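You operate a simulated robot arm through the tools that you are given. There is no shell and no other tool. Be economical: measure what you need, move in short steps, check, and stop when the job is done.

Carry out the task below with a simulated robot arm. There is one attempt and no reset: what you move stays moved.

TASK
Take the disc out of the tumbler and blow the dust off it in the air nest.
Fine: Open the air valve for it and shut it again; leave the lid open, and the time dial and the other discs as they are.

The check looks at the end state, three seconds after you hand in, the way a careful person would. Anything else that was tipped, shoved, dropped, spilled or broken makes it a failure. A push-on lid holds only when it is set on centred and level and pressed home; a screw cap is set on level and turned clockwise until tight.

THE ROBOT
A 6-joint arm with a two-finger parallel gripper, fixed in place. Base frame: the origin is at the foot of the arm, x ahead of it, y to its left, z up; the work surface is at about z = 0.85. Readings come in m, rad, newtons and seconds.
With the tool pointing down near the work surface it reaches from about 0.26 to 0.68 m from the base axis. Its first joint turns from -1.152 to 1.152 rad. Payload 2.9 kg.
The tool frame sits at the grasp point between the pads (the TCP): z along the fingers, y along the line on which they close. The tips reach 0.03 m beyond it. Largest opening 0.11 m; finger width 0.02, thickness 0.01; the body of the gripper, 0.048 by 0.112 m, starts 0.055 m behind the TCP.
Orientation is that of the tool frame in the base frame, as a unit quaternion [w, x, y, z]. With the fingers straight down and closing along the base's y, the tool's x points along the base's -x, its y along +y and its z along -z.

THE INTERFACE
- The arm moves only by the tool arm_command. Its argument "commands" is a list of rows, each a list of 3 entries, a list of its own where there are three numbers: the finger opening in m, from 0 to 0.11, then the shift along the base's x, y, z in units of 25 mm (1.0 is 25 mm), then the turn, a rotation vector about the base's x, y, z in units of 4 degrees (1.0 is 4 degrees). In form: [[gripper, [x, y, z], [wx, wy, wz]], ...]. A call has 1 to 10 rows; each row shifts and turns the commanded pose from where the row before left it. A call with a number of a shift or a turn outside -1 to 1 is refused whole. Each row takes 0.2 s and may step no farther than 0.05 m and 0.15 rad from the row before; otherwise, or with a gripper value out of range, the whole call is refused. Where a pose cannot be reached the arm comes as near as it can. A force on the tool above 40 N (or 10 N above the force at the start of the call, whichever is more), or a blocked arm, ends the call early, and 0.2 s more pass. The fingers move at their own pace (about 0.108 m/s each) and stop on an object; they squeeze with about 40 N. The grip force told is the motor's: it shows also when the fingers shut on nothing. Time passes only in rows, and 0.2 s behind the last, so rows that do not move let the fingers close. It gives the time, the measured TCP pose, the force on the tool (base axes), the opening and the grip force at its end, in the units of the frame above (readings bear some noise), with the torque about the TCP (base axes, N m) and any sound that the robot's microphone picked up.
- Cameras (640 x 400 px; columns grow to the right, rows downward): "scene" is fixed at [0.0699, 0.4237, 1.3988]; the picture's right is [-0.84, -0.54, 0.00], its down [-0.24, 0.37, -0.90] and it looks along [0.49, -0.76, -0.44] (base axes); focal length 332 px, centre (320, 200). "wrist" rides on the gripper at [0.072, 0.017, -0.103] in the tool frame; the picture's right is [-0.23, 0.97, 0.00], its down [-0.76, -0.18, -0.62] and it looks along [-0.61, -0.14, 0.78] (tool axes); focal length 222 px, centre (320, 200). There is no depth. A picture from a camera that has moved, and an enlarged one, comes with that camera's place and axes in the base frame and with its lens.
- camera(camera): a new picture of that camera. It takes no simulated time.
- inspect(camera, box): a new picture of the part [left, top, right, bottom] of that camera's present view, enlarged. It takes no simulated time.
- hand_in(): hands the job in; it is judged then, once.

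Go step by step. Nothing tells you positions but the pictures and the camera data: compare them with the known pose of the tool, close in by small moves and look again before you grip or let go. The budget is 120 turns and 76 pictures, counting those below and the enlarged ones. Unless the task says otherwise, let go and move clear before handing in, and close with one line.

The tools are called after ">>>" as name(argument=value, ...) on one line, values as JSON. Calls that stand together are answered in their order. arm_command: Moves the arm, as the interface text tells. Its arguments: {"type":"object","properties":{"commands":{"type":"array"}},"required":["commands"]} The other tools are called the same way: camera (camera) takes a picture; inspect (camera, box) takes an enlarged picture of a part of a camera's view; hand_in () hands the job in.

At the start:

```text
t: 0.0
position: [0.3745, -0.2637, 1.2188]
orientation: [0.0, 0.0, 1.0, 0.001]
contact_force: [-0.4, -0.1, -0.4]
moment: [0.02, 0.01, 0.06]
opening: 0.1101
grip_force: 0.0
```

scene: 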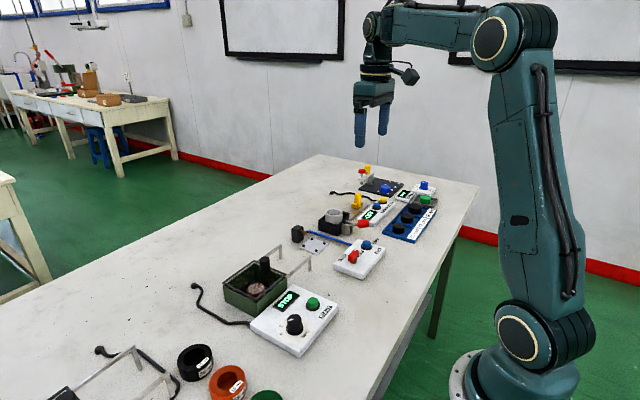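
wrist: 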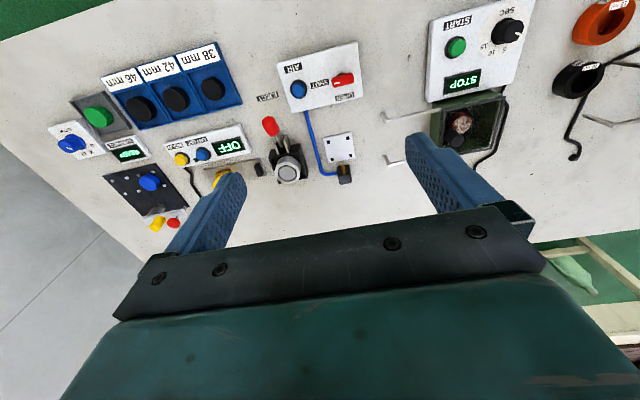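

I see a bench with several stations: a green tumbler box with a STOP panel, an air panel with a nozzle and a small plate, and others. I'll enlarge the views first.

>>> inspect(camera="scene", box=[180, 230, 340, 360])

>>> inspect(camera="scene", box=[280, 160, 450, 280])

>>> inspect(camera="wrist", box=[240, 20, 400, 200])

>>> inspect(camera="wrist", box=[380, 0, 620, 180])

```text
3.08 times, centred on (260, 295) of scene
camera zoom: at [0.0699, 0.4237, 1.3988], right [-0.84, -0.54, 0.0], down [-0.24, 0.37, -0.9], along [0.49, -0.76, -0.44], focal length 1021 px, centre (505, -92)
```

zoom: 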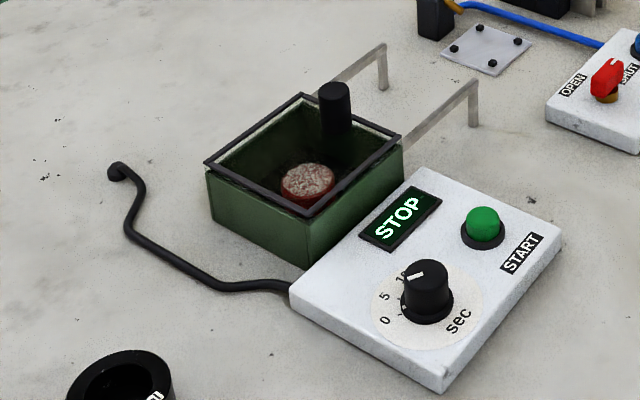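

```text
3.33 times, centred on (365, 220) of scene
camera zoom: at [0.0699, 0.4237, 1.3988], right [-0.84, -0.54, 0.0], down [-0.24, 0.37, -0.9], along [0.49, -0.76, -0.44], focal length 1106 px, centre (170, 133)
```

zoom: 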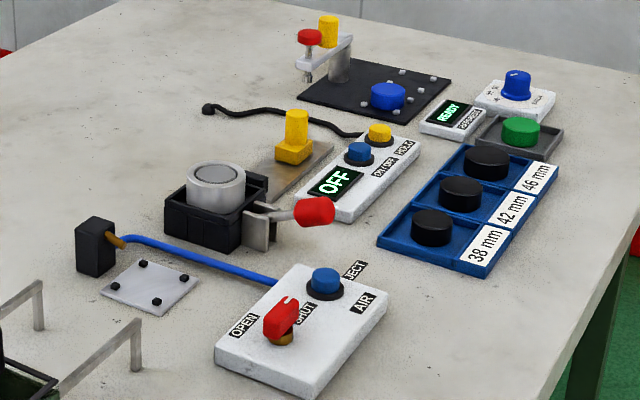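

```text
2.22 times, centred on (320, 110) of wrist
camera zoom: at [0.3025, -0.2469, 1.3219], right [0.23, 0.97, 0.0], down [0.76, -0.18, 0.62], along [0.61, -0.14, -0.78], focal length 494 px, centre (320, 400)
```

zoom: 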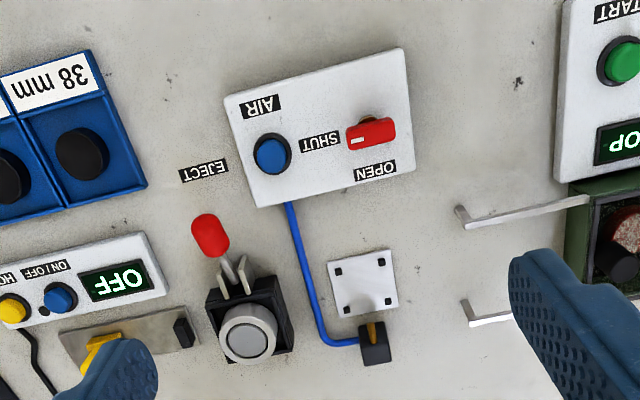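

```text
2.22 times, centred on (500, 90) of wrist
camera zoom: at [0.3025, -0.2469, 1.3219], right [0.23, 0.97, 0.0], down [0.76, -0.18, 0.62], along [0.61, -0.14, -0.78], focal length 494 px, centre (-80, 444)
```

zoom: 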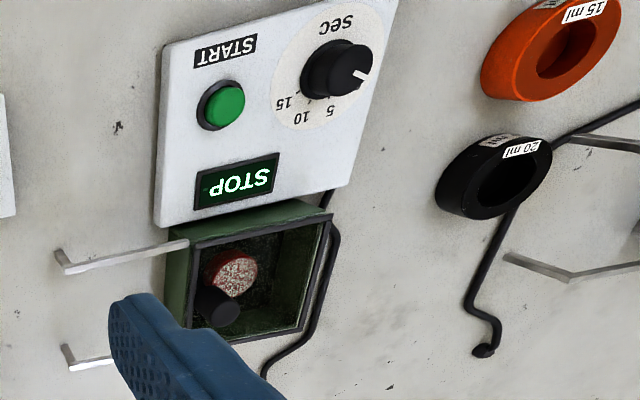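

The tumbler seems to have a clear sliding lid with a black knob, shut over the box, with empty rails behind it towards -y. I'll move the wrist camera over the tumbler to look closer.

>>> arm_command(commands=[[0.11, [0.1, 1, -0.5], [0, 0, 0]], [0.11, [0.1, 1, -0.5], [0, 0, 0]], [0.11, [0.1, 1, -0.5], [0, 0, 0]], [0.11, [0.1, 1, -0.5], [0, 0, 0]], [0.11, [0.1, 1, -0.5], [0, 0, 0]], [0.11, [0.1, 1, -0.5], [0, 0, 0]], [0.11, [0.1, 1, -0.5], [0, 0, 0]], [0.11, [0.1, 1, -0.5], [0, 0, 0]], [0.11, [0.1, 1, -0.5], [0, 0, 0]], [0.11, [0.1, 1, -0.5], [0, 0, 0]]])

>>> camera(camera="wrist")

```text
t: 2.2
position: [0.4003, -0.0157, 1.0947]
orientation: [0.0, 0.001, 1.0, 0.0]
contact_force: [0.4, 0.2, -0.5]
moment: [-0.02, 0.0, 0.01]
opening: 0.1098
grip_force: 0.0
```

```text
69 pictures are left
camera wrist: at [0.3278, 0.002, 1.197], right [0.23, 0.97, 0.0], down [0.76, -0.18, 0.62], along [0.61, -0.14, -0.78], focal length 222 px, centre (320, 200)
```

wrist: 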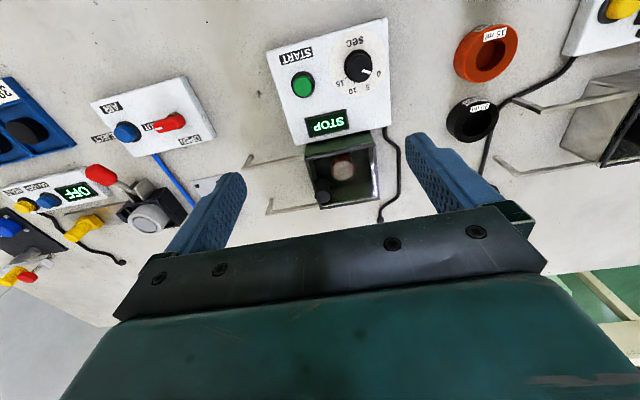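

The view is inverted, with the image bottom farther from the base. I'll enlarge the tumbler.

>>> inspect(camera="wrist", box=[230, 120, 410, 230])

>>> inspect(camera="scene", box=[215, 240, 315, 320])

```text
3.56 times, centred on (320, 175) of wrist
camera zoom: at [0.3278, 0.002, 1.197], right [0.23, 0.97, 0.0], down [0.76, -0.18, 0.62], along [0.61, -0.14, -0.78], focal length 790 px, centre (320, 289)
```

zoom: 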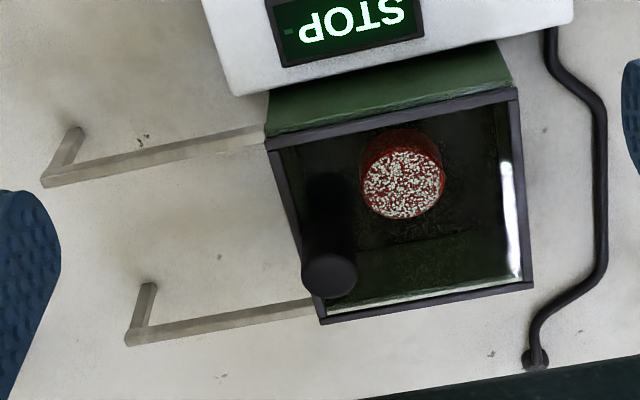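

```text
5.00 times, centred on (265, 280) of scene
camera zoom: at [0.07, 0.4237, 1.3988], right [-0.84, -0.54, 0.0], down [-0.24, 0.37, -0.9], along [0.49, -0.76, -0.44], focal length 1659 px, centre (595, -200)
```

zoom: 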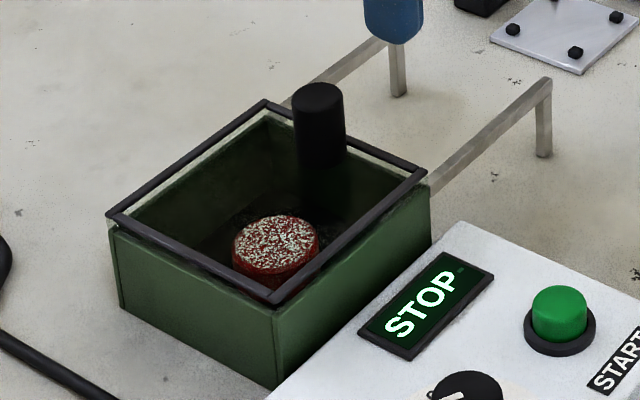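

The lid is glass in a dark frame, shut, with a knob at about (0.528, -0.043) and its top near z 0.93. I'll move above the knob and check before gripping.

>>> arm_command(commands=[[0.08, [0.85, -0.18, -0.6], [0, 0, 0]], [0.08, [0.85, -0.18, -0.6], [0, 0, 0]], [0.08, [0.85, -0.18, -0.6], [0, 0, 0]], [0.08, [0.85, -0.18, -0.6], [0, 0, 0]], [0.08, [0.85, -0.18, -0.6], [0, 0, 0]], [0.08, [0.85, -0.18, -0.6], [0, 0, 0]]])

>>> camera(camera="wrist")

>>> inspect(camera="scene", box=[205, 180, 335, 310])

```text
t: 3.6
position: [0.5269, -0.0403, 1.0034]
orientation: [0.0, 0.0, 1.0, 0.0]
contact_force: [-0.6, 0.2, 0.0]
moment: [-0.01, 0.03, 0.0]
opening: 0.08
grip_force: 0.1
```

```text
66 pictures are left
camera wrist: at [0.454, -0.0232, 1.1063], right [0.23, 0.97, 0.0], down [0.76, -0.18, 0.62], along [0.61, -0.14, -0.78], focal length 222 px, centre (320, 200)
```

wrist: 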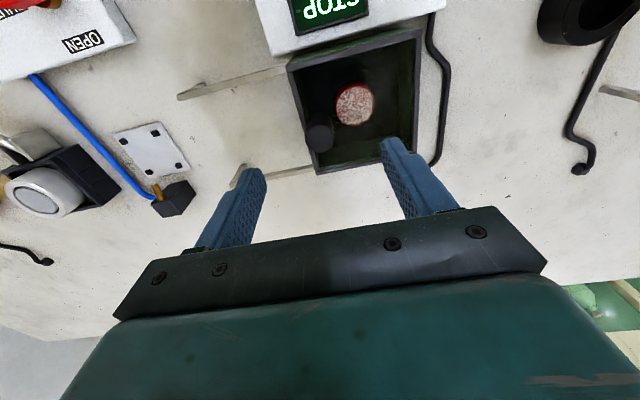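

```text
3.08 times, centred on (270, 245) of scene
camera zoom: at [0.07, 0.4236, 1.3988], right [-0.84, -0.54, 0.0], down [-0.24, 0.37, -0.9], along [0.49, -0.76, -0.44], focal length 1021 px, centre (474, 62)
```

zoom: 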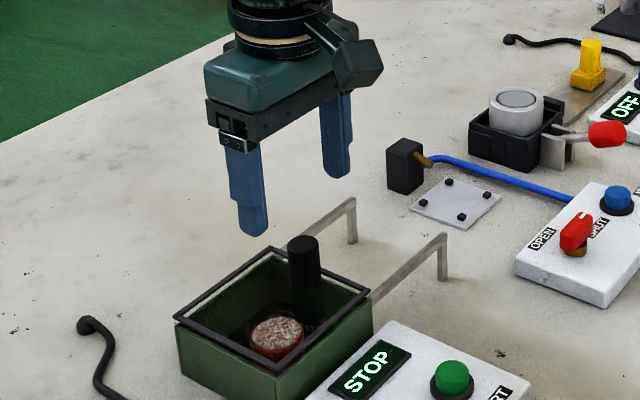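

The knob lies at about (0.523, -0.040), under the TCP. I'll descend around it.

>>> arm_command(commands=[[0.06, [-0.1, 0, -0.9], [0, 0, 0]], [0.06, [0, 0, -0.9], [0, 0, 0]], [0.06, [0, 0, -0.6], [0, 0, 0]]])

>>> inspect(camera="scene", box=[205, 200, 335, 310])

>>> inspect(camera="wrist", box=[220, 80, 440, 230])

```text
t: 4.4
position: [0.5242, -0.0415, 0.9439]
orientation: [0.0, 0.0, 1.0, 0.0]
contact_force: [0.1, -0.1, 0.6]
moment: [-0.02, -0.03, 0.02]
opening: 0.06
grip_force: 0.1
```

```text
3.64 times, centred on (270, 255) of scene
camera zoom: at [0.07, 0.4236, 1.3988], right [-0.84, -0.54, 0.0], down [-0.24, 0.37, -0.9], along [0.49, -0.76, -0.44], focal length 1207 px, centre (502, 0)
```

zoom: 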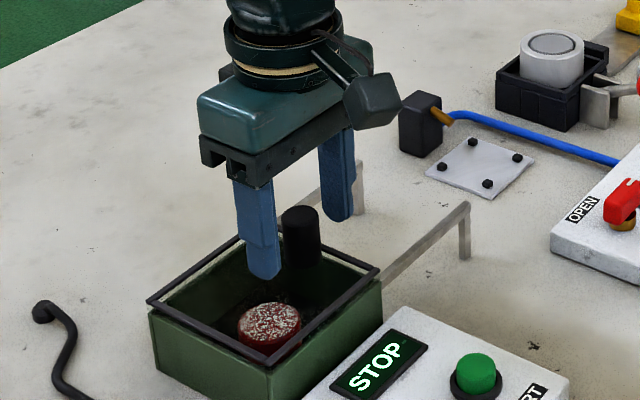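

```text
2.67 times, centred on (330, 155) of wrist
camera zoom: at [0.452, -0.0233, 1.0465], right [0.23, 0.97, 0.0], down [0.76, -0.18, 0.62], along [0.61, -0.14, -0.78], focal length 592 px, centre (293, 320)
```

zoom: 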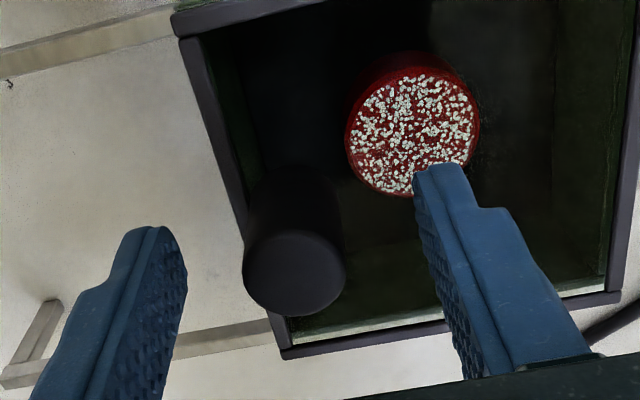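

The knob is centred between the fingers. I'll lower a little and close.

>>> arm_command(commands=[[0.06, [0.15, 0, -0.25], [0, 0, 0]], [0.03, [0, 0, 0], [0, 0, 0]], [0.015, [0, 0, 0], [0, 0, 0]], [0.015, [0, 0, 0], [0, 0, 0]]])

```text
t: 5.4
position: [0.5281, -0.0411, 0.9381]
orientation: [-0.001, 0.0, 1.0, 0.0]
contact_force: [1.8, -0.3, 1.2]
moment: [0.41, 0.0, -0.03]
opening: 0.0238
grip_force: 44.7
```

The knob is gripped (24 mm wide). I'll slide it toward -y in small steps.

>>> arm_command(commands=[[0.015, [0, -0.4, 0], [0, 0, 0]], [0.015, [0, -0.4, 0], [0, 0, 0]], [0.015, [0, -0.4, 0], [0, 0, 0]]])

>>> inspect(camera="scene", box=[205, 200, 335, 310])

```text
t: 6.2
position: [0.5287, -0.0705, 0.937]
orientation: [0.002, 0.0, 1.0, 0.0]
contact_force: [4.4, -1.8, 12.8]
moment: [0.62, 1.05, 0.04]
opening: 0.0241
grip_force: 44.8
```

```text
3.64 times, centred on (270, 255) of scene
camera zoom: at [0.0699, 0.4236, 1.3988], right [-0.84, -0.54, 0.0], down [-0.24, 0.37, -0.9], along [0.49, -0.76, -0.44], focal length 1207 px, centre (502, 0)
```

zoom: 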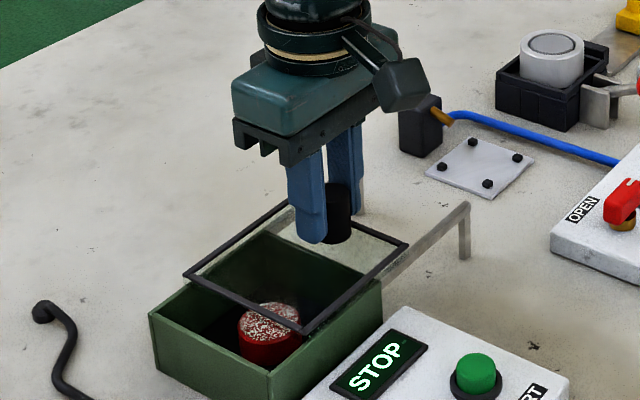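

The lid slides well. I'll continue to about 95 mm of total travel.

>>> arm_command(commands=[[0.015, [0, -0.45, 0], [0, 0, 0]], [0.015, [0, -0.45, 0], [0, 0, 0]], [0.015, [0, -0.45, 0], [0, 0, 0]], [0.015, [0, -0.45, 0], [0, 0, 0]], [0.015, [0, -0.45, 0], [0, 0, 0]], [0.015, [0, -0.3, 0], [0, 0, 0]]])

>>> inspect(camera="scene", box=[205, 200, 335, 310])

```text
t: 7.6
position: [0.527, -0.135, 0.9382]
orientation: [0.0, 0.0, 1.0, 0.001]
contact_force: [3.3, -1.4, 13.3]
moment: [0.67, 0.28, 0.27]
opening: 0.0238
grip_force: 44.8
```

```text
3.64 times, centred on (270, 255) of scene
camera zoom: at [0.0698, 0.4237, 1.3988], right [-0.84, -0.54, 0.0], down [-0.24, 0.37, -0.9], along [0.49, -0.76, -0.44], focal length 1207 px, centre (502, 0)
```

zoom: 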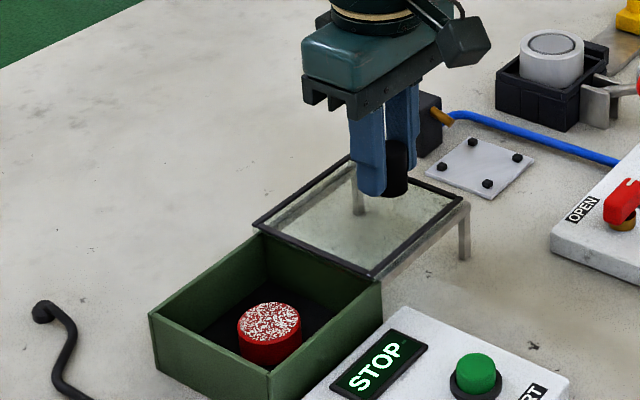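

The lid is fully clear of the box and resting on the rails. I'll release it, lift, and move above the disc.

>>> arm_command(commands=[[0.05, [0, 0, 0], [0, 0, 0]], [0.05, [0, 0, 0], [0, 0, 0]], [0.05, [0, 0, 0.9], [0, 0, 0]], [0.05, [0, 0, 0.9], [0, 0, 0]], [0.08, [0, 0.9, 0.4], [0, 0, 0]], [0.08, [0, 1, 0], [0, 0, 0]], [0.08, [0, 1, 0], [0, 0, 0]], [0.08, [0, 1, 0], [0, 0, 0]], [0.08, [0, 1, 0], [0, 0, 0]]])

>>> inspect(camera="wrist", box=[200, 0, 440, 230])

>>> inspect(camera="scene", box=[205, 190, 335, 310])

```text
t: 9.6
position: [0.5293, -0.0135, 0.9925]
orientation: [0.0, 0.0, 1.0, 0.0]
contact_force: [0.0, -0.4, -0.3]
moment: [0.0, 0.01, 0.03]
opening: 0.0799
grip_force: 0.1
```

```text
1.74 times, centred on (320, 115) of wrist
camera zoom: at [0.457, 0.0041, 1.0954], right [0.23, 0.97, 0.0], down [0.76, -0.18, 0.62], along [0.61, -0.14, -0.78], focal length 386 px, centre (320, 348)
```

zoom: 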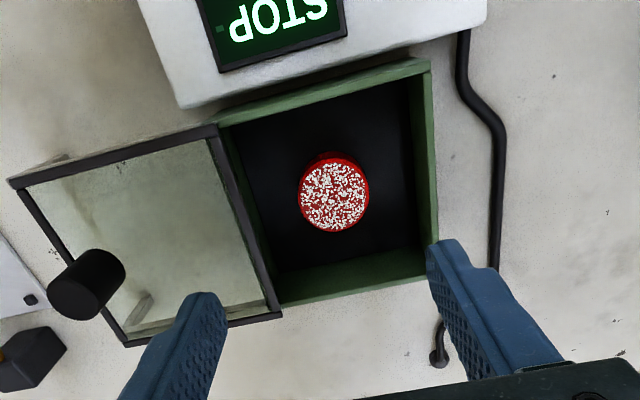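

```text
3.33 times, centred on (270, 250) of scene
camera zoom: at [0.07, 0.4236, 1.3988], right [-0.84, -0.54, 0.0], down [-0.24, 0.37, -0.9], along [0.49, -0.76, -0.44], focal length 1106 px, centre (487, 33)
```

zoom: 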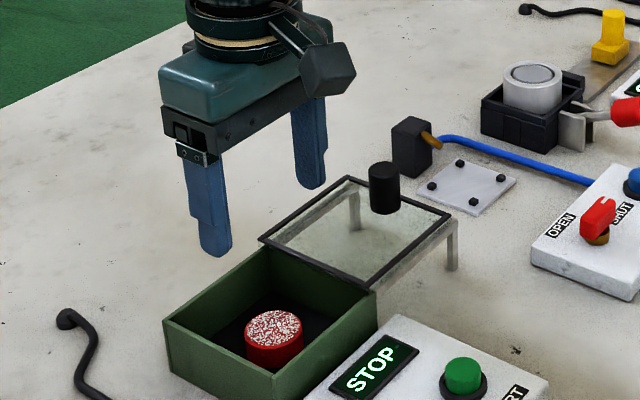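

The disc's centre is about (0.525, -0.004) with its top near z 0.872, centred in the box. I'll narrow the fingers and descend to just above the rim.

>>> arm_command(commands=[[0.058, [-0.16, 0.38, 0], [0, 0, 0]], [0.058, [0, 0, -0.9], [0, 0, 0]], [0.058, [0, 0, -0.9], [0, 0, 0]], [0.058, [0, 0, -0.8], [0, 0, 0]]])

>>> inspect(camera="wrist", box=[200, 0, 440, 230])

>>> inspect(camera="scene", box=[205, 210, 325, 310])

```text
t: 10.6
position: [0.5247, -0.0029, 0.9284]
orientation: [0.0, 0.0, 1.0, 0.001]
contact_force: [-0.2, -0.4, -0.1]
moment: [0.03, 0.01, -0.01]
opening: 0.0578
grip_force: 0.0
```

```text
1.74 times, centred on (320, 115) of wrist
camera zoom: at [0.4526, 0.0142, 1.0318], right [0.23, 0.97, 0.0], down [0.76, -0.18, 0.62], along [0.61, -0.14, -0.78], focal length 386 px, centre (320, 348)
```

zoom: 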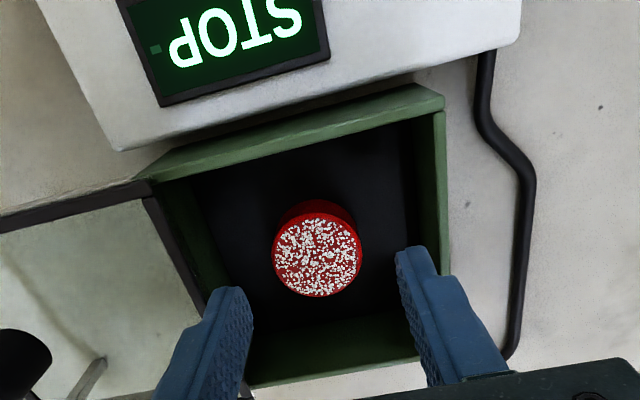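

```text
4.00 times, centred on (265, 260) of scene
camera zoom: at [0.0699, 0.4237, 1.3988], right [-0.84, -0.54, 0.0], down [-0.24, 0.37, -0.9], along [0.49, -0.76, -0.44], focal length 1328 px, centre (540, -40)
```

zoom: 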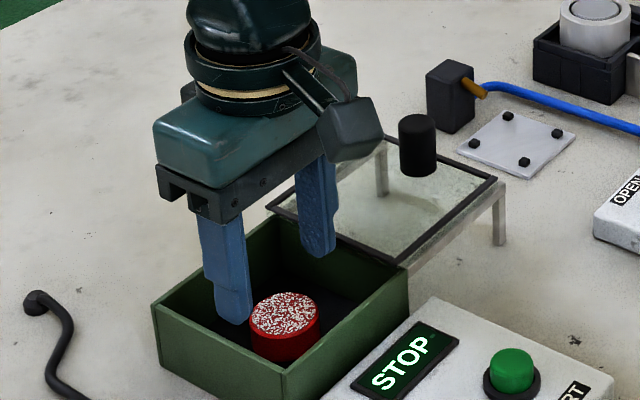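

The TCP is aligned with the disc. I'll descend and close.

>>> arm_command(commands=[[0.058, [0, 0, -0.8], [0, 0, 0]], [0.058, [0, 0, -0.75], [0, 0, 0]], [0.058, [0, 0, 0], [0, 0, 0]]])

>>> inspect(camera="wrist", box=[200, 40, 440, 230])

>>> inspect(camera="scene", box=[205, 210, 325, 310])

```text
t: 11.4
position: [0.5241, -0.0047, 0.8892]
orientation: [0.0, 0.0, 1.0, 0.0]
contact_force: [-0.5, 1.6, 1.2]
moment: [0.0, 0.02, -0.01]
opening: 0.0575
grip_force: 0.1
```

```text
2.11 times, centred on (320, 135) of wrist
camera zoom: at [0.4523, 0.0144, 0.9919], right [0.23, 0.97, 0.0], down [0.76, -0.18, 0.62], along [0.61, -0.14, -0.78], focal length 468 px, centre (320, 337)
```

zoom: 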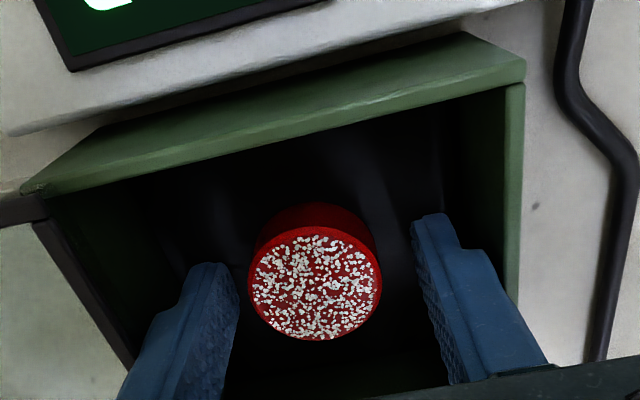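

```text
4.00 times, centred on (265, 260) of scene
camera zoom: at [0.0699, 0.4237, 1.3988], right [-0.84, -0.54, 0.0], down [-0.24, 0.37, -0.9], along [0.49, -0.76, -0.44], focal length 1328 px, centre (540, -40)
```

zoom: 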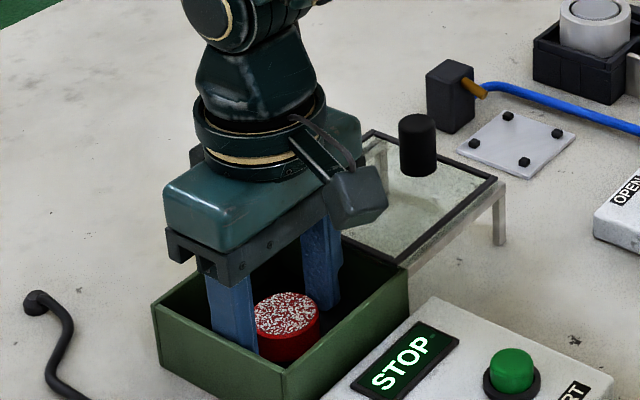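

The fingers straddle the disc, so I'll close.

>>> arm_command(commands=[[0.045, [0, 0, 0], [0, 0, 0]], [0.03, [0, 0, 0], [0, 0, 0]], [0.03, [0, 0, 0], [0, 0, 0]]])

```text
t: 12.2
position: [0.5238, -0.0028, 0.8878]
orientation: [0.0, 0.0, 1.0, 0.0]
contact_force: [-0.1, 0.1, 0.0]
moment: [-0.02, 0.01, 0.01]
opening: 0.0377
grip_force: 39.6
```

The disc is gripped at 38 mm. I'll lift and travel toward the nest.

>>> arm_command(commands=[[0.03, [0, 0, 0.5], [0, 0, 0]], [0.03, [0, 0, 0.9], [0, 0, 0]], [0.03, [0, 0, 1], [0, 0, 0]], [0.03, [0, 0, 1], [0, 0, 0]], [0.03, [0, 0, 1], [0, 0, 0]], [0.03, [0, -1, 1], [0, 0, 0]], [0.03, [0, -1, 0.5], [0, 0, 0]], [0.03, [0, -1, 0], [0, 0, 0]], [0.03, [0, -1, 0], [0, 0, 0]]])

>>> camera(camera="wrist")

>>> camera(camera="scene")

```text
t: 14.2
position: [0.5238, -0.1032, 1.0379]
orientation: [0.0, 0.0, 1.0, 0.0]
contact_force: [0.2, -0.3, 0.4]
moment: [0.03, -0.03, 0.01]
opening: 0.0374
grip_force: 40.4
```

```text
54 pictures are left
camera wrist: at [0.4522, -0.0864, 1.141], right [0.23, 0.97, 0.0], down [0.76, -0.18, 0.62], along [0.61, -0.14, -0.78], focal length 222 px, centre (320, 200)
```

wrist: 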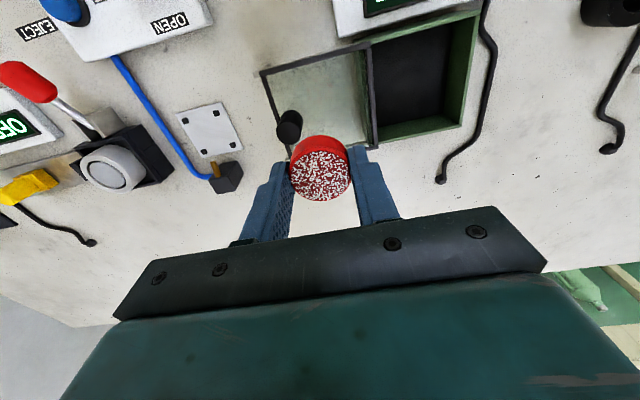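

```text
53 pictures are left
```

scene: 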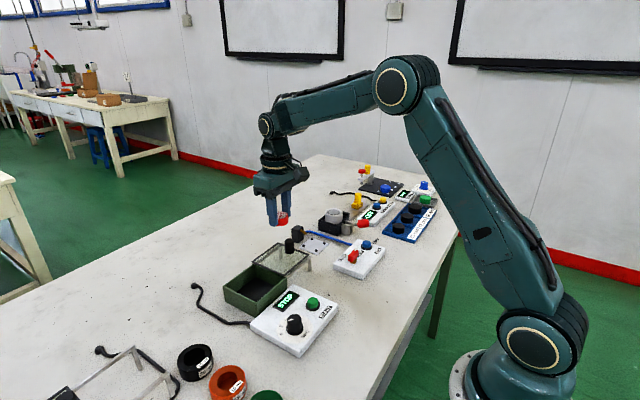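

>>> inspect(camera="wrist", box=[20, 0, 260, 200])

>>> inspect(camera="scene", box=[280, 215, 400, 290])

```text
2.00 times, centred on (140, 100) of wrist
camera zoom: at [0.4522, -0.0864, 1.141], right [0.23, 0.97, 0.0], down [0.76, -0.18, 0.62], along [0.61, -0.14, -0.78], focal length 444 px, centre (680, 400)
```

zoom: 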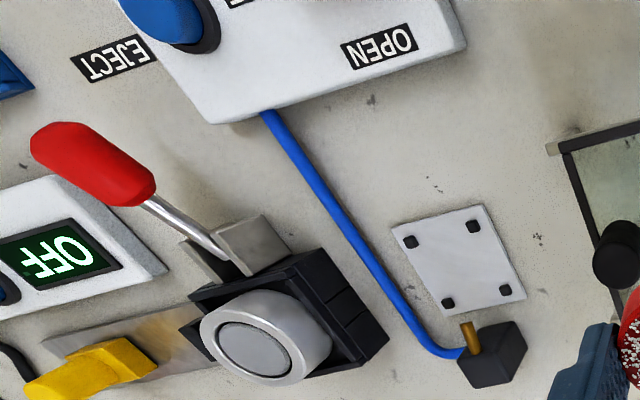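

```text
5.33 times, centred on (340, 252) of scene
camera zoom: at [0.0699, 0.4237, 1.3988], right [-0.84, -0.54, 0.0], down [-0.24, 0.37, -0.9], along [0.49, -0.76, -0.44], focal length 1770 px, centre (213, -80)
```

zoom: 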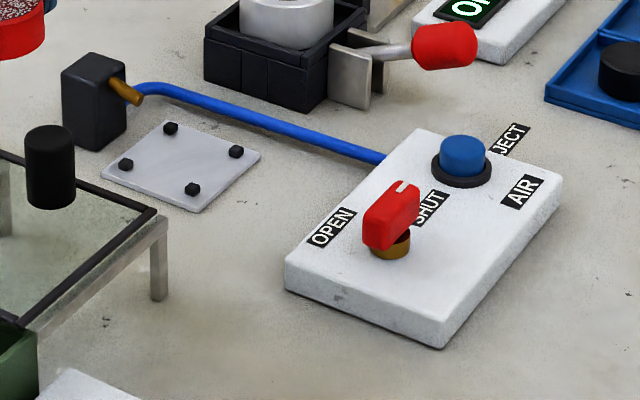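

The nest's four pegs centre at about (0.527, -0.252), and the nozzle block is on the +x side. I'll move above it.

>>> arm_command(commands=[[0.03, [0.02, -0.99, 0], [0, 0, 0]], [0.03, [0.02, -0.99, 0], [0, 0, 0]], [0.03, [0.02, -0.99, 0], [0, 0, 0]], [0.03, [0.02, -0.99, 0], [0, 0, 0]], [0.03, [0.02, -0.99, -0.8], [0, 0, 0]], [0.03, [0.02, -0.99, -0.9], [0, 0, 0]], [0.03, [0, 0, -0.9], [0, 0, 0]]])

>>> inspect(camera="wrist", box=[200, 0, 440, 230])

>>> inspect(camera="scene", box=[270, 185, 390, 285])

```text
t: 15.8
position: [0.5264, -0.2523, 0.9719]
orientation: [0.0, 0.001, 1.0, 0.0]
contact_force: [0.0, -0.2, -1.3]
moment: [0.01, 0.0, 0.03]
opening: 0.0373
grip_force: 40.4
```

```text
1.74 times, centred on (320, 115) of wrist
camera zoom: at [0.454, -0.2336, 1.0746], right [0.23, 0.97, 0.0], down [0.76, -0.18, 0.62], along [0.61, -0.14, -0.78], focal length 386 px, centre (320, 348)
```

zoom: 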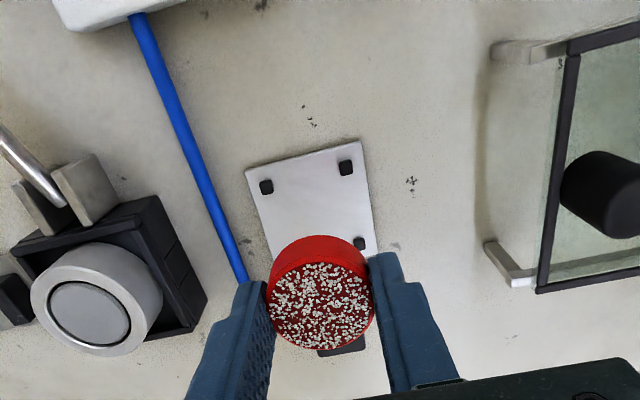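

```text
4.00 times, centred on (330, 235) of scene
camera zoom: at [0.07, 0.4236, 1.3988], right [-0.84, -0.54, 0.0], down [-0.24, 0.37, -0.9], along [0.49, -0.76, -0.44], focal length 1328 px, centre (280, 60)
```

zoom: 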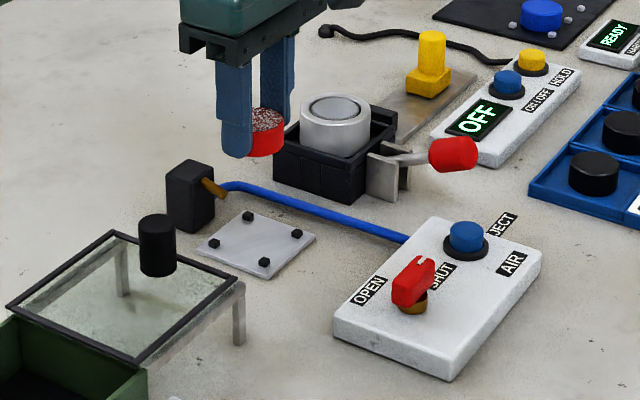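

The wrist view puts the nest centre at about (0.529, -0.254). I'll correct slightly and descend.

>>> arm_command(commands=[[0.03, [0.1, -0.07, -0.9], [0, 0, 0]], [0.03, [0, 0, -0.9], [0, 0, 0]], [0.03, [0, 0, -0.7], [0, 0, 0]]])

>>> inspect(camera="wrist", box=[200, 0, 440, 230])

>>> inspect(camera="scene", box=[290, 205, 370, 275])

```text
t: 16.6
position: [0.5289, -0.2542, 0.9085]
orientation: [0.001, 0.001, 1.0, 0.0]
contact_force: [-0.3, -0.1, -0.1]
moment: [0.01, -0.02, -0.01]
opening: 0.0373
grip_force: 40.8
```

```text
1.74 times, centred on (320, 115) of wrist
camera zoom: at [0.4574, -0.2366, 1.0118], right [0.23, 0.97, 0.0], down [0.76, -0.18, 0.62], along [0.61, -0.14, -0.78], focal length 386 px, centre (320, 348)
```

zoom: 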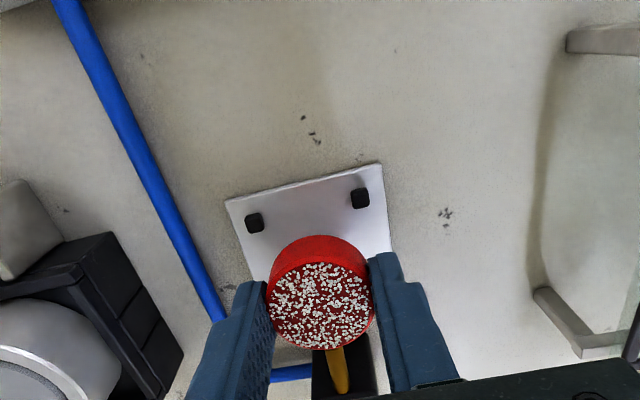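

```text
5.71 times, centred on (330, 240) of scene
camera zoom: at [0.07, 0.4236, 1.3988], right [-0.84, -0.54, 0.0], down [-0.24, 0.37, -0.9], along [0.49, -0.76, -0.44], focal length 1896 px, centre (263, -29)
```

zoom: 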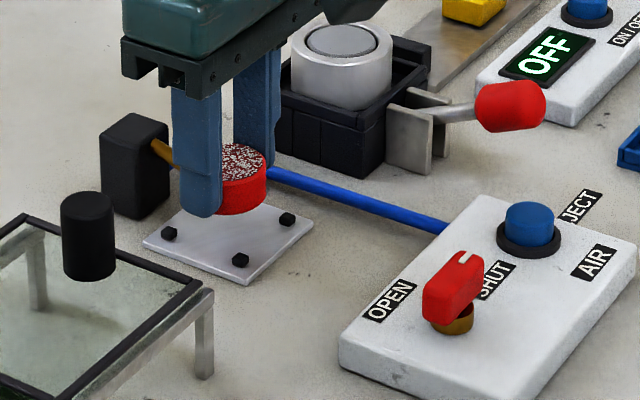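

Still aligned (centre 0.530, -0.253). I'll lower in small steps to contact.

>>> arm_command(commands=[[0.03, [0.02, 0.02, -0.3], [0, 0, 0]], [0.03, [0, 0, -0.3], [0, 0, 0]], [0.03, [0, 0, 0], [0, 0, 0]]])

>>> inspect(camera="scene", box=[290, 205, 370, 275])

>>> inspect(camera="wrist", box=[250, 80, 400, 230])

```text
t: 17.4
position: [0.5308, -0.2523, 0.8934]
orientation: [0.0, 0.0, 1.0, 0.0]
contact_force: [0.4, 0.4, 0.2]
moment: [0.03, -0.02, -0.02]
opening: 0.0373
grip_force: 40.2
```

```text
5.71 times, centred on (330, 240) of scene
camera zoom: at [0.07, 0.4236, 1.3988], right [-0.84, -0.54, 0.0], down [-0.24, 0.37, -0.9], along [0.49, -0.76, -0.44], focal length 1896 px, centre (263, -29)
```

zoom: 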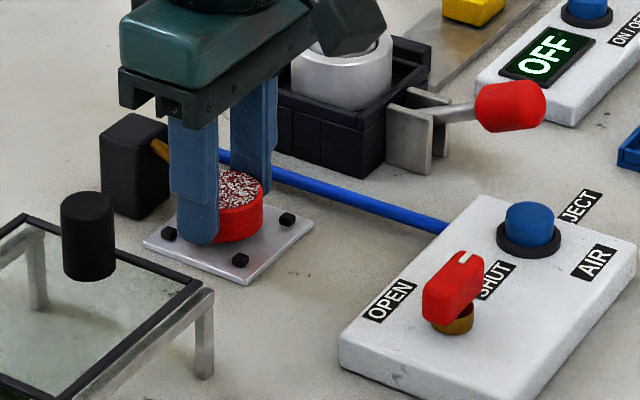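

```text
2.67 times, centred on (325, 155) of wrist
camera zoom: at [0.4582, -0.2347, 0.9963], right [0.23, 0.97, 0.0], down [0.76, -0.18, 0.62], along [0.61, -0.14, -0.78], focal length 592 px, centre (307, 320)
```

zoom: 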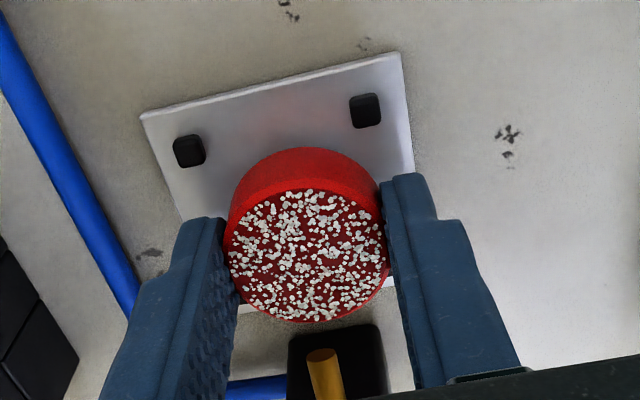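

A few millimetres remain, so I'll lower on.

>>> arm_command(commands=[[0.03, [0, 0, -0.1], [0, 0, 0]], [0.03, [0, 0, -0.08], [0, 0, 0]], [0.03, [0, 0, 0], [0, 0, 0]]])

```text
t: 18.2
position: [0.5309, -0.2538, 0.8884]
orientation: [0.0, 0.0, 1.0, 0.0]
contact_force: [0.3, -0.1, -0.2]
moment: [0.01, 0.02, 0.01]
opening: 0.0375
grip_force: 40.3
```

>>> arm_command(commands=[[0.03, [0, 0, -0.06], [0, 0, 0]], [0.03, [0, 0, 0], [0, 0, 0]]])

>>> inspect(camera="scene", box=[300, 220, 350, 260])

```text
t: 18.8
position: [0.5297, -0.2525, 0.8877]
orientation: [0.0, 0.0, 1.0, 0.001]
contact_force: [-0.3, 0.0, 0.9]
moment: [0.03, 0.0, -0.04]
opening: 0.0373
grip_force: 39.7
```

```text
10.00 times, centred on (325, 240) of scene
camera zoom: at [0.07, 0.4236, 1.3988], right [-0.84, -0.54, 0.0], down [-0.24, 0.37, -0.9], along [0.49, -0.76, -0.44], focal length 3319 px, centre (270, -200)
```

zoom: 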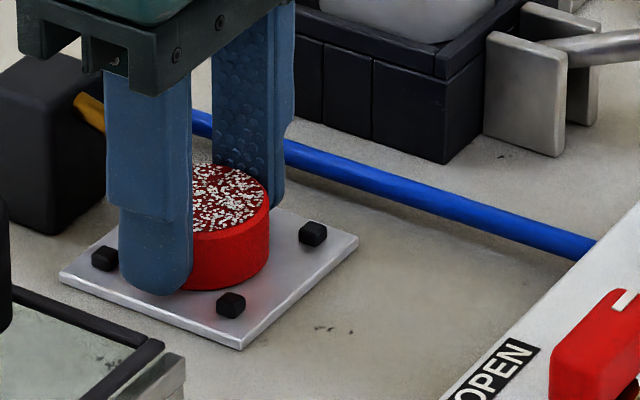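

It is almost down. A few more 1 mm steps will show contact.

>>> arm_command(commands=[[0.03, [0, 0, -0.05], [0, 0, 0]], [0.03, [0, 0, -0.04], [0, 0, 0]], [0.03, [0, 0, 0], [0, 0, 0]]])

```text
t: 19.6
position: [0.5289, -0.2532, 0.8876]
orientation: [0.002, 0.001, 1.0, -0.002]
contact_force: [1.5, -0.6, 17.1]
moment: [-0.03, 0.01, 0.05]
opening: 0.0374
grip_force: 40.6
```

Contact is clear (17 N). I'll ease up 1 mm, open and lift straight up.

>>> arm_command(commands=[[0.03, [0, 0, 0.05], [0, 0, 0]], [0.05, [0, 0, 0], [0, 0, 0]], [0.054, [0, 0, 0], [0, 0, 0]], [0.054, [0, 0, 0.6], [0, 0, 0]], [0.054, [0, 0, 0.9], [0, 0, 0]], [0.054, [0, 0, 0.9], [0, 0, 0]], [0.054, [0, 0, 0.9], [0, 0, 0]], [0.08, [-1, 0, 0.9], [0, 0, 0]]])

>>> inspect(camera="scene", box=[290, 205, 410, 285])

>>> camera(camera="wrist")

```text
t: 21.4
position: [0.5065, -0.2533, 0.9908]
orientation: [0.0, 0.0, 1.0, 0.0]
contact_force: [-0.9, -0.3, -0.4]
moment: [0.01, 0.01, -0.01]
opening: 0.08
grip_force: 0.0
```

```text
5.00 times, centred on (350, 245) of scene
camera zoom: at [0.0699, 0.4237, 1.3988], right [-0.84, -0.54, 0.0], down [-0.24, 0.37, -0.9], along [0.49, -0.76, -0.44], focal length 1659 px, centre (170, -25)
```

zoom: 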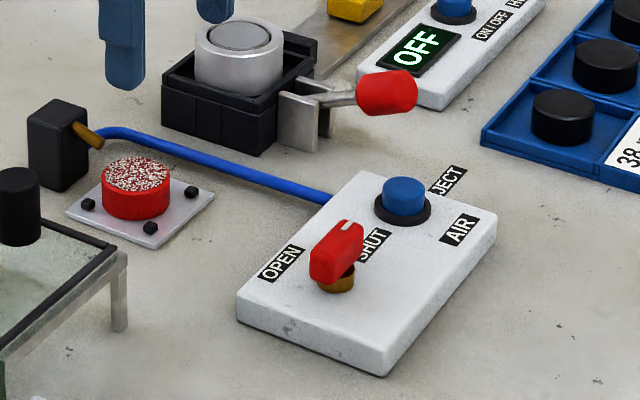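

```text
42 pictures are left
camera wrist: at [0.4345, -0.2354, 1.0948], right [0.23, 0.97, 0.0], down [0.76, -0.18, 0.62], along [0.61, -0.14, -0.78], focal length 222 px, centre (320, 200)
```

wrist: 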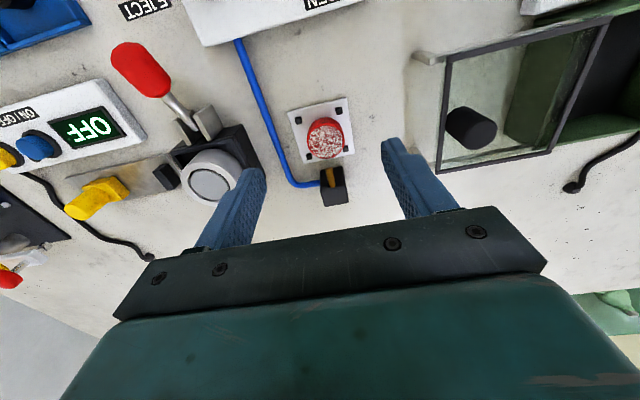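

The disc sits in the nest between the pegs. Next is the valve: the pivot is about (0.38, -0.22) and the pointer is at SHUT (-y), with OPEN toward +x. I'll move above it to look.

>>> arm_command(commands=[[0.08, [-0.9, 0.22, 0.4], [0, 0, 0]], [0.08, [-0.9, 0.22, 0.4], [0, 0, 0]], [0.08, [-0.9, 0.22, 0.2], [0, 0, 0]], [0.08, [-0.9, 0.22, 0], [0, 0, 0]], [0.08, [-0.9, 0.22, 0], [0, 0, 0]], [0.08, [-0.6, 0.22, 0], [0, 0, 0]]])

>>> inspect(camera="wrist", box=[160, 0, 480, 220])

```text
t: 22.8
position: [0.3768, -0.2193, 1.0181]
orientation: [0.0, 0.0, 1.0, 0.0]
contact_force: [-0.2, 0.1, 0.5]
moment: [0.05, 0.0, -0.02]
opening: 0.0798
grip_force: 0.0
```

```text
1.82 times, centred on (320, 110) of wrist
camera zoom: at [0.3044, -0.202, 1.1199], right [0.23, 0.97, 0.0], down [0.76, -0.18, 0.62], along [0.61, -0.14, -0.78], focal length 404 px, centre (320, 364)
```

zoom: 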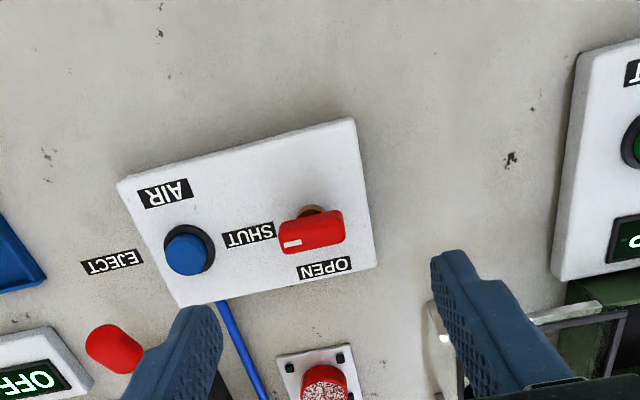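

The handle centre is about (0.383, -0.224), top near z 0.90, lying along y. I'll turn the gripper -90° so it closes along x on the handle.

>>> arm_command(commands=[[0.06, [0, 0, 0], [0, 0, -1]], [0.06, [0, 0, 0], [0, 0, -1]], [0.06, [0, 0, 0], [0, 0, -1]], [0.06, [0, 0, 0], [0, 0, -1]], [0.06, [0, 0, 0], [0, 0, -1]], [0.06, [0, 0, 0], [0, 0, -1]], [0.06, [0, 0, 0], [0, 0, -1]], [0.06, [0, 0, 0], [0, 0, -1]], [0.06, [0, 0, 0], [0, 0, -1]], [0.06, [0, 0, 0], [0, 0, -1]]])

>>> arm_command(commands=[[0.06, [0, 0, 0], [0, 0, -1]], [0.06, [0, 0, 0], [0, 0, -1]], [0.06, [0, 0, 0], [0, 0, -1]], [0.06, [0, 0, 0], [0, 0, -1]], [0.06, [0, 0, 0], [0, 0, -1]], [0.06, [0, 0, 0], [0, 0, -1]], [0.06, [0, 0, 0], [0, 0, -1]], [0.06, [0, 0, 0], [0, 0, -1]], [0.06, [0, 0, 0], [0, 0, -1]], [0.06, [0, 0, 0], [0, 0, -1]]])

>>> arm_command(commands=[[0.05, [0.1, -0.1, 0], [0, 0, -1]], [0.05, [0.1, -0.1, 0], [0, 0, -1]], [0.05, [0, 0, -0.6], [0, 0, -0.5]], [0.05, [0, 0, -0.8], [0, 0, 0]]])

>>> camera(camera="wrist")

>>> inspect(camera="scene", box=[300, 180, 420, 280])

```text
t: 25.0
position: [0.3779, -0.2208, 1.0155]
orientation: [-0.001, 0.343, 0.939, -0.001]
contact_force: [-0.7, 0.5, 0.4]
moment: [-0.01, 0.05, -0.01]
opening: 0.0601
grip_force: 0.1
```

```text
t: 27.2
position: [0.3758, -0.2215, 1.0168]
orientation: [-0.001, 0.643, 0.766, -0.001]
contact_force: [0.5, 0.2, -0.3]
moment: [-0.02, -0.03, 0.0]
opening: 0.0598
grip_force: 0.1
```

```text
t: 28.2
position: [0.3829, -0.2256, 0.9817]
orientation: [0.0, 0.707, 0.707, -0.001]
contact_force: [-0.3, 0.0, -0.7]
moment: [-0.03, 0.03, 0.0]
opening: 0.0502
grip_force: 0.0
```

```text
40 pictures are left
camera wrist: at [0.3996, -0.1523, 1.0842], right [0.97, -0.23, 0.0], down [-0.18, -0.76, 0.62], along [-0.14, -0.61, -0.78], focal length 222 px, centre (320, 200)
```

wrist: 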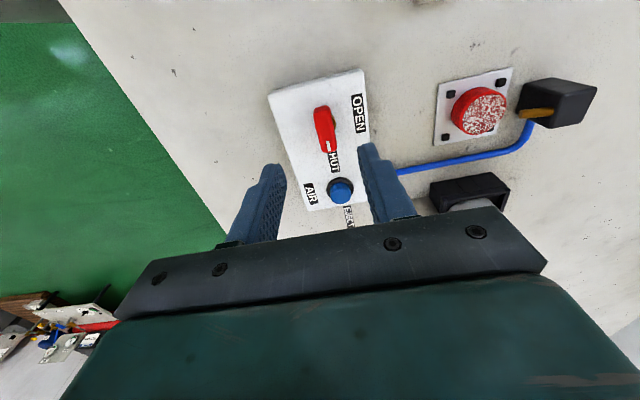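

```text
4.00 times, centred on (360, 230) of scene
camera zoom: at [0.07, 0.4236, 1.3988], right [-0.84, -0.54, 0.0], down [-0.24, 0.37, -0.9], along [0.49, -0.76, -0.44], focal length 1328 px, centre (160, 80)
```

zoom: 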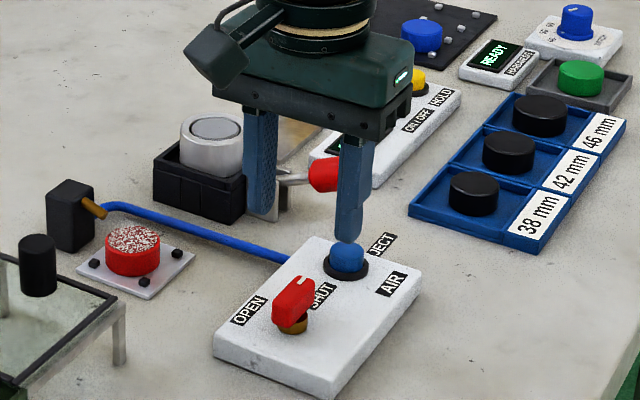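

The handle is at about (0.387, -0.222). I'll descend partway and check.

>>> arm_command(commands=[[0.05, [0.16, 0.1, -0.8], [0, 0, 0]], [0.05, [0, 0, -0.8], [0, 0, 0]], [0.05, [0, 0, -0.4], [0, 0, 0]]])

>>> inspect(camera="wrist", box=[230, 60, 410, 220])

>>> inspect(camera="scene", box=[310, 205, 400, 280])

```text
t: 29.0
position: [0.3857, -0.2223, 0.9325]
orientation: [0.001, 0.707, 0.707, 0.0]
contact_force: [-0.2, -0.1, -0.3]
moment: [0.02, 0.02, -0.01]
opening: 0.0501
grip_force: 0.0
```

```text
2.50 times, centred on (320, 140) of wrist
camera zoom: at [0.4032, -0.1485, 1.0348], right [0.97, -0.23, 0.0], down [-0.18, -0.76, 0.62], along [-0.14, -0.61, -0.78], focal length 555 px, centre (320, 350)
```

zoom: 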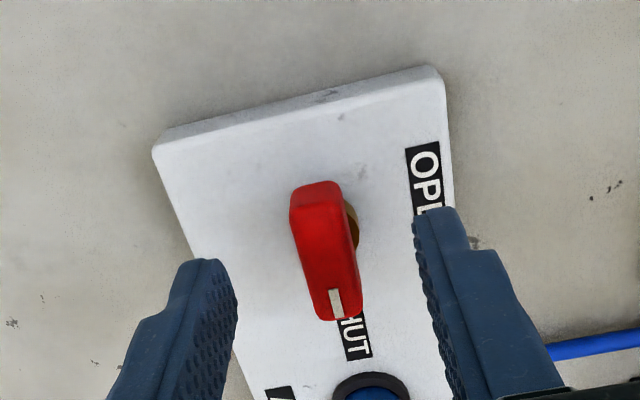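

```text
5.33 times, centred on (355, 242) of scene
camera zoom: at [0.07, 0.4236, 1.3988], right [-0.84, -0.54, 0.0], down [-0.24, 0.37, -0.9], along [0.49, -0.76, -0.44], focal length 1770 px, centre (133, -27)
```

zoom: 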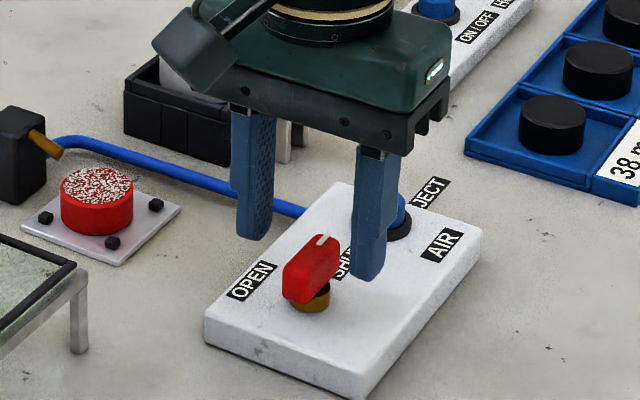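

The handle lies between the fingers. I'll descend to grip depth and close.

>>> arm_command(commands=[[0.05, [0.1, 0.05, -0.5], [0, 0, 0]], [0.05, [0, 0, -0.4], [0, 0, 0]], [0.03, [0, 0, 0], [0, 0, 0]], [0.0, [0, 0, 0], [0, 0, 0]], [0.0, [0, 0, 0], [0, 0, 0]]])

>>> inspect(camera="scene", box=[310, 205, 400, 280])

```text
t: 30.2
position: [0.3865, -0.2196, 0.9094]
orientation: [-0.002, 0.708, 0.707, -0.002]
contact_force: [-18.6, 0.9, 4.5]
moment: [-0.29, -0.01, -0.01]
opening: 0.0146
grip_force: 44.9
```

```text
5.33 times, centred on (355, 242) of scene
camera zoom: at [0.0694, 0.4237, 1.3988], right [-0.84, -0.54, 0.0], down [-0.24, 0.37, -0.9], along [0.49, -0.76, -0.44], focal length 1770 px, centre (133, -27)
```

zoom: 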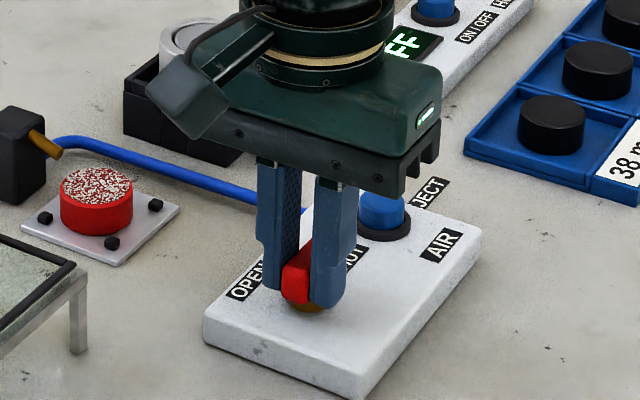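

It's gripped, but with a side force of 18.6 N. I'll shift the commanded pose to relax this, then start turning counterclockwise toward OPEN.

>>> arm_command(commands=[[0.0, [-0.08, 0, 0], [0, 0, 0]], [0.0, [0, 0, 0], [0, 0, 0]]])

>>> arm_command(commands=[[0.0, [0, 0, 0], [0, 0, 1]], [0.0, [0, 0, 0], [0, 0, 1]], [0.0, [0, 0, 0], [0, 0, 1]], [0.0, [0, 0, 0], [0, 0, 1]]])

```text
t: 30.8
position: [0.3872, -0.2208, 0.9087]
orientation: [-0.001, 0.707, 0.707, 0.001]
contact_force: [-11.8, 4.6, 3.0]
moment: [0.02, 0.33, -0.09]
opening: 0.0149
grip_force: 45.1
```

```text
t: 31.8
position: [0.3848, -0.2211, 0.9093]
orientation: [-0.003, 0.601, 0.799, 0.0]
contact_force: [-22.5, 17.4, 11.5]
moment: [-0.51, -0.29, -0.06]
opening: 0.015
grip_force: 45.0
```

The turn works. I'll adjust the centre to relieve the forces and continue.

>>> arm_command(commands=[[0.0, [-0.1, 0.08, 0.02], [0, 0, 0]], [0.0, [-0.03, 0, 0], [0, 0, 1]], [0.0, [0, 0, 0], [0, 0, 1]], [0.0, [0, 0, 0], [0, 0, 1]]])

```text
t: 32.8
position: [0.3833, -0.2218, 0.909]
orientation: [0.0, 0.516, 0.857, 0.0]
contact_force: [0.1, -4.2, -8.4]
moment: [1.1, 0.61, 0.02]
opening: 0.0148
grip_force: 45.4
```

>>> arm_command(commands=[[0.0, [0, 0, 0], [0, 0, 1]], [0.0, [0, 0, 0], [0, 0, 1]], [0.0, [0, 0, 0], [0, 0, 1]], [0.0, [0, 0, 0], [0, 0, 1]], [0.0, [0, 0, 0], [0, 0, 1]]])

>>> inspect(camera="scene", box=[300, 205, 400, 280])

```text
t: 34.0
position: [0.3825, -0.2233, 0.9104]
orientation: [-0.001, 0.361, 0.932, -0.002]
contact_force: [-13.2, -27.9, -20.2]
moment: [-0.15, -0.5, -0.19]
opening: 0.0151
grip_force: 44.8
```

```text
5.33 times, centred on (350, 242) of scene
camera zoom: at [0.0699, 0.4228, 1.3991], right [-0.84, -0.54, 0.0], down [-0.24, 0.37, -0.9], along [0.49, -0.76, -0.44], focal length 1770 px, centre (160, -27)
```

zoom: 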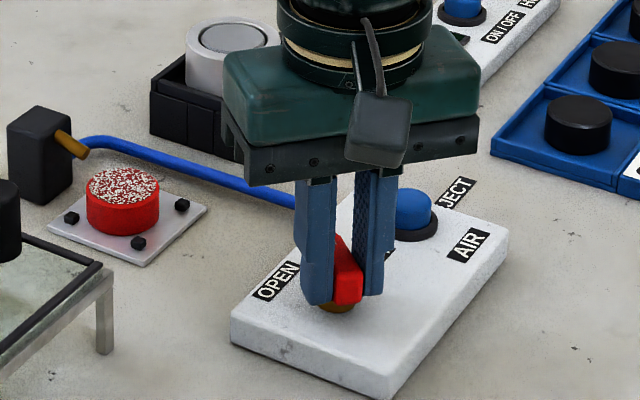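

It's halfway. I'll relieve the side loads and continue.

>>> arm_command(commands=[[0.0, [-0.06, -0.12, -0.05], [0, 0, 0]], [0.0, [0, 0, 0], [0, 0, 1]], [0.0, [0, 0, 0], [0, 0, 1]], [0.0, [0, 0, 0], [0, 0, 1]]])

>>> arm_command(commands=[[0.0, [0, 0, 0], [0, 0, 1]], [0.0, [0, 0, 0], [0, 0, 1]], [0.0, [0, 0, 0], [0, 0, 1]]])

```text
t: 35.0
position: [0.3814, -0.224, 0.9092]
orientation: [0.0, 0.26, 0.966, 0.0]
contact_force: [-17.7, -13.8, 5.5]
moment: [0.07, 0.15, -0.15]
opening: 0.0149
grip_force: 45.1
```

```text
t: 35.8
position: [0.3816, -0.2239, 0.9097]
orientation: [0.0, 0.16, 0.987, -0.003]
contact_force: [-23.8, -20.3, 16.0]
moment: [0.24, 0.3, -0.17]
opening: 0.0148
grip_force: 44.4
```

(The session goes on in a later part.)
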